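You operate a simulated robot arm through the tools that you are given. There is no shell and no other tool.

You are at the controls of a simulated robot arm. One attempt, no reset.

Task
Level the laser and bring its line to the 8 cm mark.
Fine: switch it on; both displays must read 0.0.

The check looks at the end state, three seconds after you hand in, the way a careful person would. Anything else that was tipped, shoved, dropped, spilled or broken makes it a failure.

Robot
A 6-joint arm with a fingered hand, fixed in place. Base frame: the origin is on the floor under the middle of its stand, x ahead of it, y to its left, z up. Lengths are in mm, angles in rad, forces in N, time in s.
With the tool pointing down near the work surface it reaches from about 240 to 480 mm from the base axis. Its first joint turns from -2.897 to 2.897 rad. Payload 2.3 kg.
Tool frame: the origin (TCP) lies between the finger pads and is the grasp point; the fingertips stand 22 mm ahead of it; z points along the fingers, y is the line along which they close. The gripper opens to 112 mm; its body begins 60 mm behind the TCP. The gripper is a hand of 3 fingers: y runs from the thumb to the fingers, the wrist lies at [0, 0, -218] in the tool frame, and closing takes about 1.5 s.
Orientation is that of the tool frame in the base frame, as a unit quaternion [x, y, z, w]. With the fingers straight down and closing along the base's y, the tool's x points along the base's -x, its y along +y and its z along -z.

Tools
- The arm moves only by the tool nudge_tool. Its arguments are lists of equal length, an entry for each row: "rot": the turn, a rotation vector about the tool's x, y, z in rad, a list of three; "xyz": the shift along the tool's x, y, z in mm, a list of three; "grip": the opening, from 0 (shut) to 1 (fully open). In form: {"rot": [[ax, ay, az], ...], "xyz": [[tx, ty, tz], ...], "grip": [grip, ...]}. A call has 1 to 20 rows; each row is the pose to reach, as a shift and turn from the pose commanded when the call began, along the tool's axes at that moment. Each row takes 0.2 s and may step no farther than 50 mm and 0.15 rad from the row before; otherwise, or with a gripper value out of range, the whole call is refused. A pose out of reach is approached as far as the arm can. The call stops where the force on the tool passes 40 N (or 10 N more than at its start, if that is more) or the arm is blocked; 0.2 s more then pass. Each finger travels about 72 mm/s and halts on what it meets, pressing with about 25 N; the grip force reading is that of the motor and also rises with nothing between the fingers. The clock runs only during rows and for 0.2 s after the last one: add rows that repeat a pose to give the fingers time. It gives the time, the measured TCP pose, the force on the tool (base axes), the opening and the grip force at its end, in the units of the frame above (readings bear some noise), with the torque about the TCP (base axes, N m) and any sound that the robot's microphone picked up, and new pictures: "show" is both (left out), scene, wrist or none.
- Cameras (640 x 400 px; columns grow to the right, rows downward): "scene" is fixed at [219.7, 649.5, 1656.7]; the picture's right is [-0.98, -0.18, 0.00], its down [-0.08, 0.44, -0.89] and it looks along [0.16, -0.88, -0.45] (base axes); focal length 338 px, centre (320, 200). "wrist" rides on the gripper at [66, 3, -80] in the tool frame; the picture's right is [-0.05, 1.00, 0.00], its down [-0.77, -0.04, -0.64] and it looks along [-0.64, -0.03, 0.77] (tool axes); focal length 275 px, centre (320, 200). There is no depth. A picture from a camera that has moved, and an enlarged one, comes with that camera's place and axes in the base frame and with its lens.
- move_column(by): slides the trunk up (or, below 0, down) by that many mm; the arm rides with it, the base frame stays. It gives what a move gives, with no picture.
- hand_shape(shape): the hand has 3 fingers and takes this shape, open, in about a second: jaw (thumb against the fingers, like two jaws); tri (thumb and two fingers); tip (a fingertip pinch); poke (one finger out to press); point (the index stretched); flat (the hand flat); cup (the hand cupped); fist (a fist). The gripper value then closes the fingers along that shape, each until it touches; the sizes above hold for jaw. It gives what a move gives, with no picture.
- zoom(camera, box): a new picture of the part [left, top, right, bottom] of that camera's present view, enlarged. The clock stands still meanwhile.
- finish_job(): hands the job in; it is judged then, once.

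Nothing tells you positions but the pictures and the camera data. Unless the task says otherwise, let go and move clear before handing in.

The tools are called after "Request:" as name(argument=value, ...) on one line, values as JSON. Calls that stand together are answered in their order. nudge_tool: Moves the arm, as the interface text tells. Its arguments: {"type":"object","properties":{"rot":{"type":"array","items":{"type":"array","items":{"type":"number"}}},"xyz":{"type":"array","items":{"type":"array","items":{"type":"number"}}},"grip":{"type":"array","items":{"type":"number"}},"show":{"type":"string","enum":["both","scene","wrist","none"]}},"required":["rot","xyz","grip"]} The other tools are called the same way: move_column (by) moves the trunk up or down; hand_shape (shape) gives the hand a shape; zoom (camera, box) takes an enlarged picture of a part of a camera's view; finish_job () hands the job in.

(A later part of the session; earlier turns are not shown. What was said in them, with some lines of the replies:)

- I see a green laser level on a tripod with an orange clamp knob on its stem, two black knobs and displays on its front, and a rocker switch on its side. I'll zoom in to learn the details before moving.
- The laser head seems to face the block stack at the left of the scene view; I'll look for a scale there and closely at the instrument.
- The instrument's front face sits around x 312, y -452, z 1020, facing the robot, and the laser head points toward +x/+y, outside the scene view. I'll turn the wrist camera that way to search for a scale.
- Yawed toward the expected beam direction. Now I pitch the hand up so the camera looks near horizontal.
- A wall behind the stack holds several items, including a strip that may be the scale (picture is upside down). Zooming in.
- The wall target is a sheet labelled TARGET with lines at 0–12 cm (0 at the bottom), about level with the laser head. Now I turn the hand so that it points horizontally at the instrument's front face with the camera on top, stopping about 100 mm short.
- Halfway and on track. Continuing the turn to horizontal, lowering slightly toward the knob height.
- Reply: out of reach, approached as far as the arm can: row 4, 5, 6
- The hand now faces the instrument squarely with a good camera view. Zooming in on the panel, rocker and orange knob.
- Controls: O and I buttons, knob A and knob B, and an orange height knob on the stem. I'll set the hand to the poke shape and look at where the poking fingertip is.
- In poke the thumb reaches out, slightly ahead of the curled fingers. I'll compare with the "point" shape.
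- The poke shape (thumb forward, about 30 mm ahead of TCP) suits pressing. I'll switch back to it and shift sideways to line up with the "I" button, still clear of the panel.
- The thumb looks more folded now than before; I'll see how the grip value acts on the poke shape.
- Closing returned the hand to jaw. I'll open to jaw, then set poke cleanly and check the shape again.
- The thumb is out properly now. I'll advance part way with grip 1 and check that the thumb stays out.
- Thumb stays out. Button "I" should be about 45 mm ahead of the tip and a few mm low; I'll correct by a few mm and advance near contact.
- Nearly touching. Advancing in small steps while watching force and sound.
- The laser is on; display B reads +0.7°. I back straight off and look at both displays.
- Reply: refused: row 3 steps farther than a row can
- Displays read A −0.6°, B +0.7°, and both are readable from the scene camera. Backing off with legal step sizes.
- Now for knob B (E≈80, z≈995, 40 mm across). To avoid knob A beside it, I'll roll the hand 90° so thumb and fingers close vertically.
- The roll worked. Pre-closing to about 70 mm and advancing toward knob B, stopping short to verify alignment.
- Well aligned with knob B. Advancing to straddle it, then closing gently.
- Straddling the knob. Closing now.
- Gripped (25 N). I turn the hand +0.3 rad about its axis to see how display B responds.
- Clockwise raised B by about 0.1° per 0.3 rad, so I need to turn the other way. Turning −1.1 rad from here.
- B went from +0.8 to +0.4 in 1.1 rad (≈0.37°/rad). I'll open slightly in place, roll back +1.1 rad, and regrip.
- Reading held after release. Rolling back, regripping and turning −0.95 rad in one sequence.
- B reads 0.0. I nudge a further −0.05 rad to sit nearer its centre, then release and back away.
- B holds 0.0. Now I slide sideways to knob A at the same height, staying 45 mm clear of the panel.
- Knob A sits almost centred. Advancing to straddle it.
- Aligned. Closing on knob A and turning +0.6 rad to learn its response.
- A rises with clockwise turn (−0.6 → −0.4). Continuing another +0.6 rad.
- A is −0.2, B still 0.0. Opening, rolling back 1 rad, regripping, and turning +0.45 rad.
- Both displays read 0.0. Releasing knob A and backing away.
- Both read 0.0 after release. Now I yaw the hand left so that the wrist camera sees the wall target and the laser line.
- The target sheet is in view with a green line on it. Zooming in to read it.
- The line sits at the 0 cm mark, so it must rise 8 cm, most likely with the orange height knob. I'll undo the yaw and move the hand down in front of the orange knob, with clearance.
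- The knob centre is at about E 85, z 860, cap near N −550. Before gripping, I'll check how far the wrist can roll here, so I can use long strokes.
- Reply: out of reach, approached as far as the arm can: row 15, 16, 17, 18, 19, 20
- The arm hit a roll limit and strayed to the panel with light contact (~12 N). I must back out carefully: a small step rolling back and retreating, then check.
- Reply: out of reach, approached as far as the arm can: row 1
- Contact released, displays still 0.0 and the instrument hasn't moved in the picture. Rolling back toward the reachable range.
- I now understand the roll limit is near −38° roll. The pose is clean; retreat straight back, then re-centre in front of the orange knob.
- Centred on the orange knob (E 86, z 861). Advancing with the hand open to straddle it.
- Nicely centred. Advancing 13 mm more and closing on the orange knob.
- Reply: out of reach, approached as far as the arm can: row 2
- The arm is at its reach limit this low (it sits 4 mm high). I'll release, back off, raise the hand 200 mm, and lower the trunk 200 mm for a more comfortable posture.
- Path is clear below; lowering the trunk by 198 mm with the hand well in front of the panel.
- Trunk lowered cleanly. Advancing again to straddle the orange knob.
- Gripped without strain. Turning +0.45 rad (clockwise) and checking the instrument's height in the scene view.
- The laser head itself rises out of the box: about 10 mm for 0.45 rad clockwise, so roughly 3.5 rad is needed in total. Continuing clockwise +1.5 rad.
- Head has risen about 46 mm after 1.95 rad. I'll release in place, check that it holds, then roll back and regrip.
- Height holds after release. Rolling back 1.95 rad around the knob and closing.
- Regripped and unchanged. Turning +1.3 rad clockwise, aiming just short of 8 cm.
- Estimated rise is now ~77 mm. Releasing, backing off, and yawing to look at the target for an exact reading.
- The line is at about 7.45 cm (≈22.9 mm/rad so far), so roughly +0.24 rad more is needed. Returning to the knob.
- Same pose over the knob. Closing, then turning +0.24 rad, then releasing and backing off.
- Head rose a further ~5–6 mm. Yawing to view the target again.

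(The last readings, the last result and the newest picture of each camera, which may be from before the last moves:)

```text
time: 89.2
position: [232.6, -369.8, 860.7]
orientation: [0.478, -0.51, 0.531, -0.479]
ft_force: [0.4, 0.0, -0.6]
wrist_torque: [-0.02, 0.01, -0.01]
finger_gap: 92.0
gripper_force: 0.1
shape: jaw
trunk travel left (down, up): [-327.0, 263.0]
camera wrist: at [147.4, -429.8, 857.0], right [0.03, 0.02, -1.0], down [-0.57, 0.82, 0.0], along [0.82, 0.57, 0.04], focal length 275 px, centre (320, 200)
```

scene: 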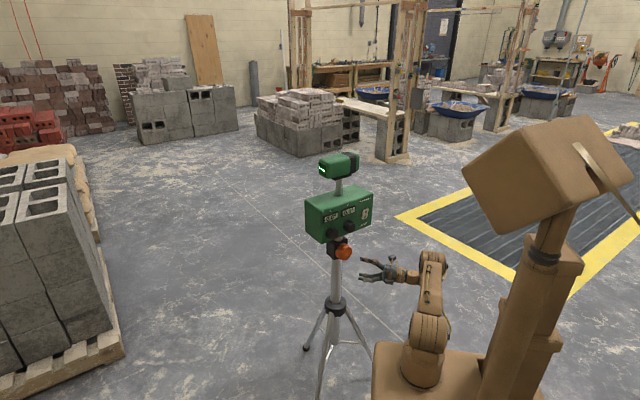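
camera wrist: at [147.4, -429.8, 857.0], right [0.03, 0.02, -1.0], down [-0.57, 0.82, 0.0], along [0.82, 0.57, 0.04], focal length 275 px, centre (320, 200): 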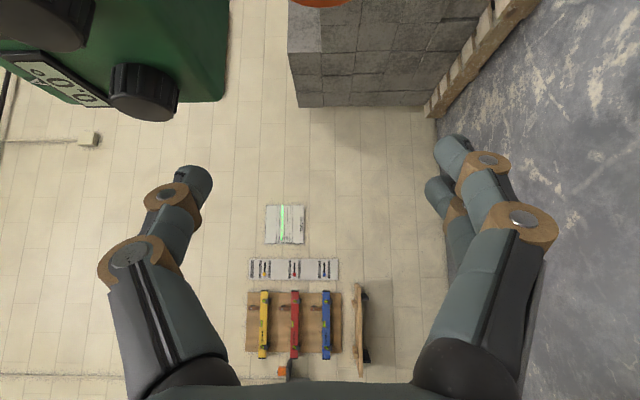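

Request:
zoom(camera="wrist", box=[258, 198, 314, 248])

Request:
zoom(camera="wrist", box=[264, 226, 304, 250])

Request:
zoom(camera="wrist", box=[264, 202, 304, 228])

```text
8.00 times, centred on (286, 223) of wrist
camera zoom: at [147.4, -429.8, 857.0], right [0.03, 0.02, -1.0], down [-0.57, 0.82, 0.0], along [0.82, 0.57, 0.04], focal length 2202 px, centre (592, 16)
```

zoom: 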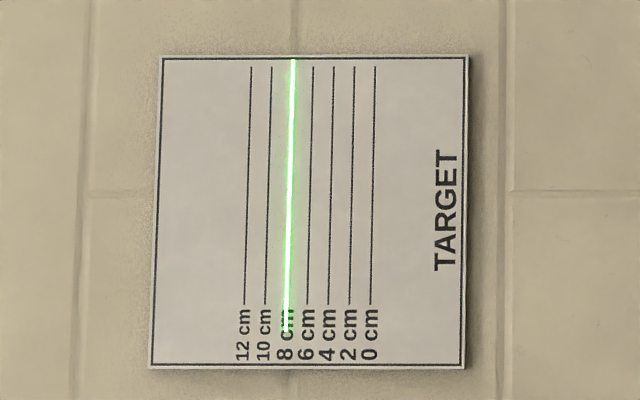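

```text
16.00 times, centred on (284, 238) of wrist
camera zoom: at [147.4, -429.8, 857.0], right [0.03, 0.02, -1.0], down [-0.57, 0.82, 0.0], along [0.82, 0.57, 0.04], focal length 4404 px, centre (896, -408)
```

zoom: 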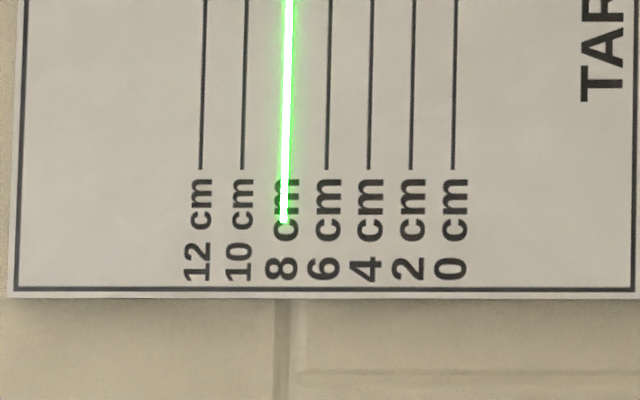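

```text
15.38 times, centred on (284, 215) of wrist
camera zoom: at [147.4, -429.8, 857.0], right [0.03, 0.02, -1.0], down [-0.57, 0.82, 0.0], along [0.82, 0.57, 0.04], focal length 4235 px, centre (874, -31)
```

zoom: 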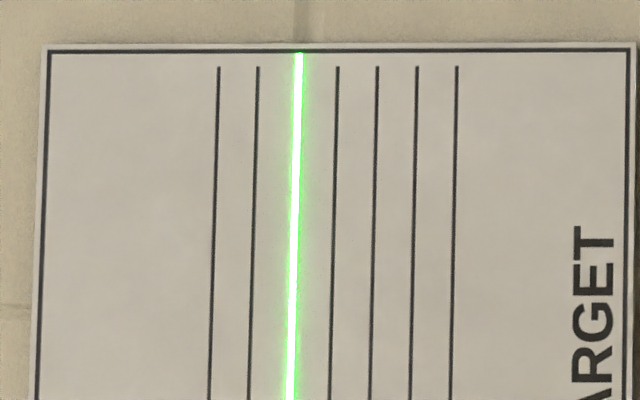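

The green line covers the 8 cm mark squarely at both ends. I'll move a bit farther clear and do a final check of displays and scene.

Request:
nudge_tool(rot=[[0, 0, 0], [0, 0, 0]], xyz=[[-13, 0, -15], [-27, 0, -30]], grip=[0.9, 0.9], show="both")

Request:
zoom(camera="scene", box=[295, 145, 395, 225])

Request:
zoom(camera="scene", box=[318, 195, 368, 227])

Request:
zoom(camera="scene", box=[280, 220, 440, 380])

```text
time: 89.8
position: [203.5, -340.1, 859.2]
orientation: [0.478, -0.509, 0.533, -0.479]
ft_force: [0.2, 0.5, 0.2]
wrist_torque: [-0.03, 0.0, -0.03]
finger_gap: 100.6
gripper_force: 0.1
shape: jaw
trunk travel left (down, up): [-327.0, 263.0]
camera wrist: at [118.3, -399.6, 856.2], right [0.03, 0.02, -1.0], down [-0.57, 0.82, 0.0], along [0.82, 0.57, 0.04], focal length 275 px, centre (320, 200)
```

scene: 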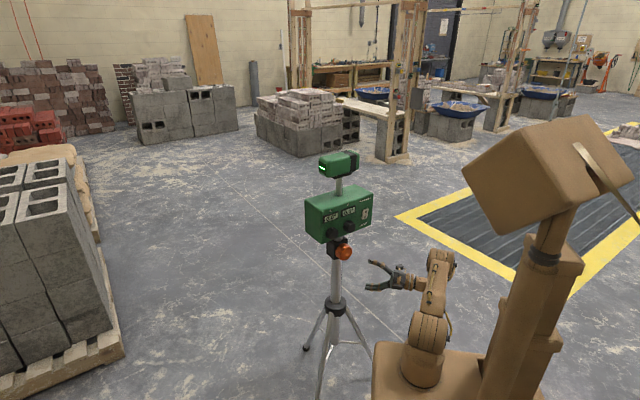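
wrist: 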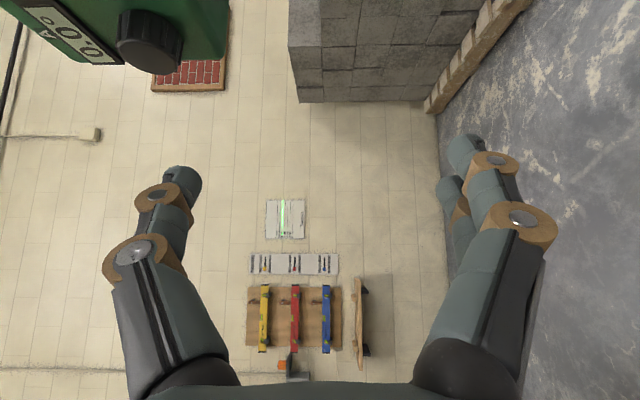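

```text
5.00 times, centred on (345, 185) of scene
camera zoom: at [219.7, 649.5, 1656.7], right [-0.98, -0.18, 0.0], down [-0.08, 0.44, -0.89], along [0.16, -0.88, -0.45], focal length 1690 px, centre (195, 275)
```

zoom: 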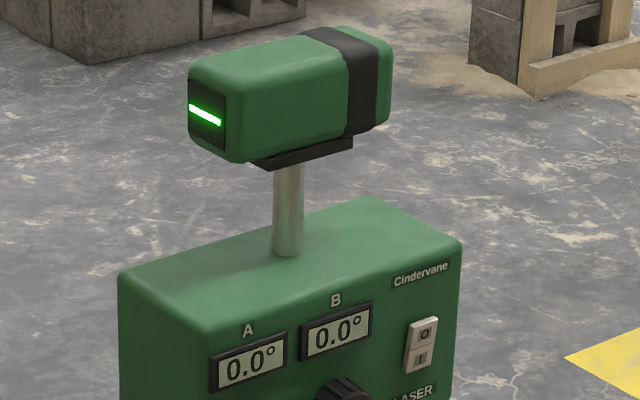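

```text
12.50 times, centred on (343, 211) of scene
camera zoom: at [219.7, 649.5, 1656.7], right [-0.98, -0.18, 0.0], down [-0.08, 0.44, -0.89], along [0.16, -0.88, -0.45], focal length 4226 px, centre (32, 62)
```

zoom: 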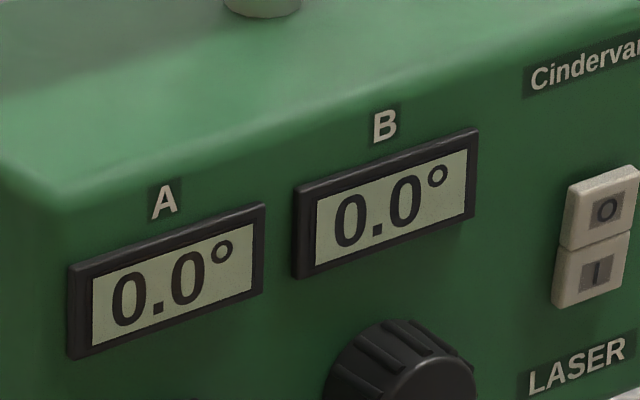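

```text
2.50 times, centred on (360, 300) of scene
camera zoom: at [219.7, 649.5, 1656.7], right [-0.98, -0.18, 0.0], down [-0.08, 0.44, -0.89], along [0.16, -0.88, -0.45], focal length 845 px, centre (220, -50)
```

zoom: 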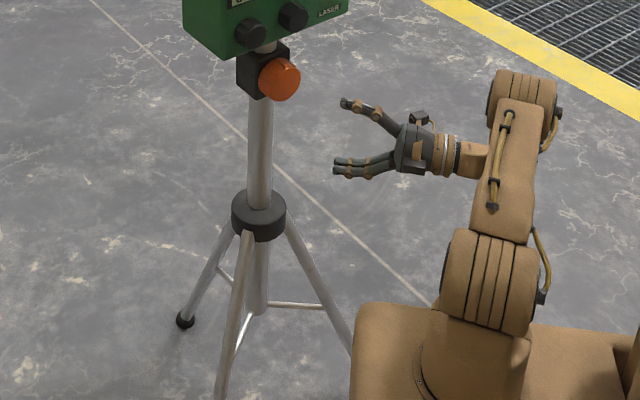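

The laser is on and displays A and B both read 0.0°. The green line lies on the 8 cm mark, the hand is clear, and nothing else looks disturbed, so I'm handing in.

Request:
finish_job()

```text
The job is handed in.
```

The job is handed in. The laser is on, both displays read 0.0°, and its green line sits on the 8 cm mark of the wall target.

- **Levelling:** knob B went from +0.7° to 0.0° and knob A from −0.6° to 0.0°. I checked both displays again at the end with the hand clear.
- **Height:** turning the orange knob clockwise raised the laser head. The line rose from the 0 cm mark to the 8 cm mark, and it lines up at both ends of the mark to well under a millimetre.
- **One slip:** while testing how far the wrist could roll, the arm hit its limit and strayed, so a finger pressed the instrument's front panel with about 12 N. I backed it off straight away. The displays still read 0.0° and the instrument had not moved in the picture.

I lowered the trunk by 198 mm to reach the orange knob comfortably and left it there. The hand finished open, more than 100 mm from the instrument, and nothing else in the scene looked disturbed.
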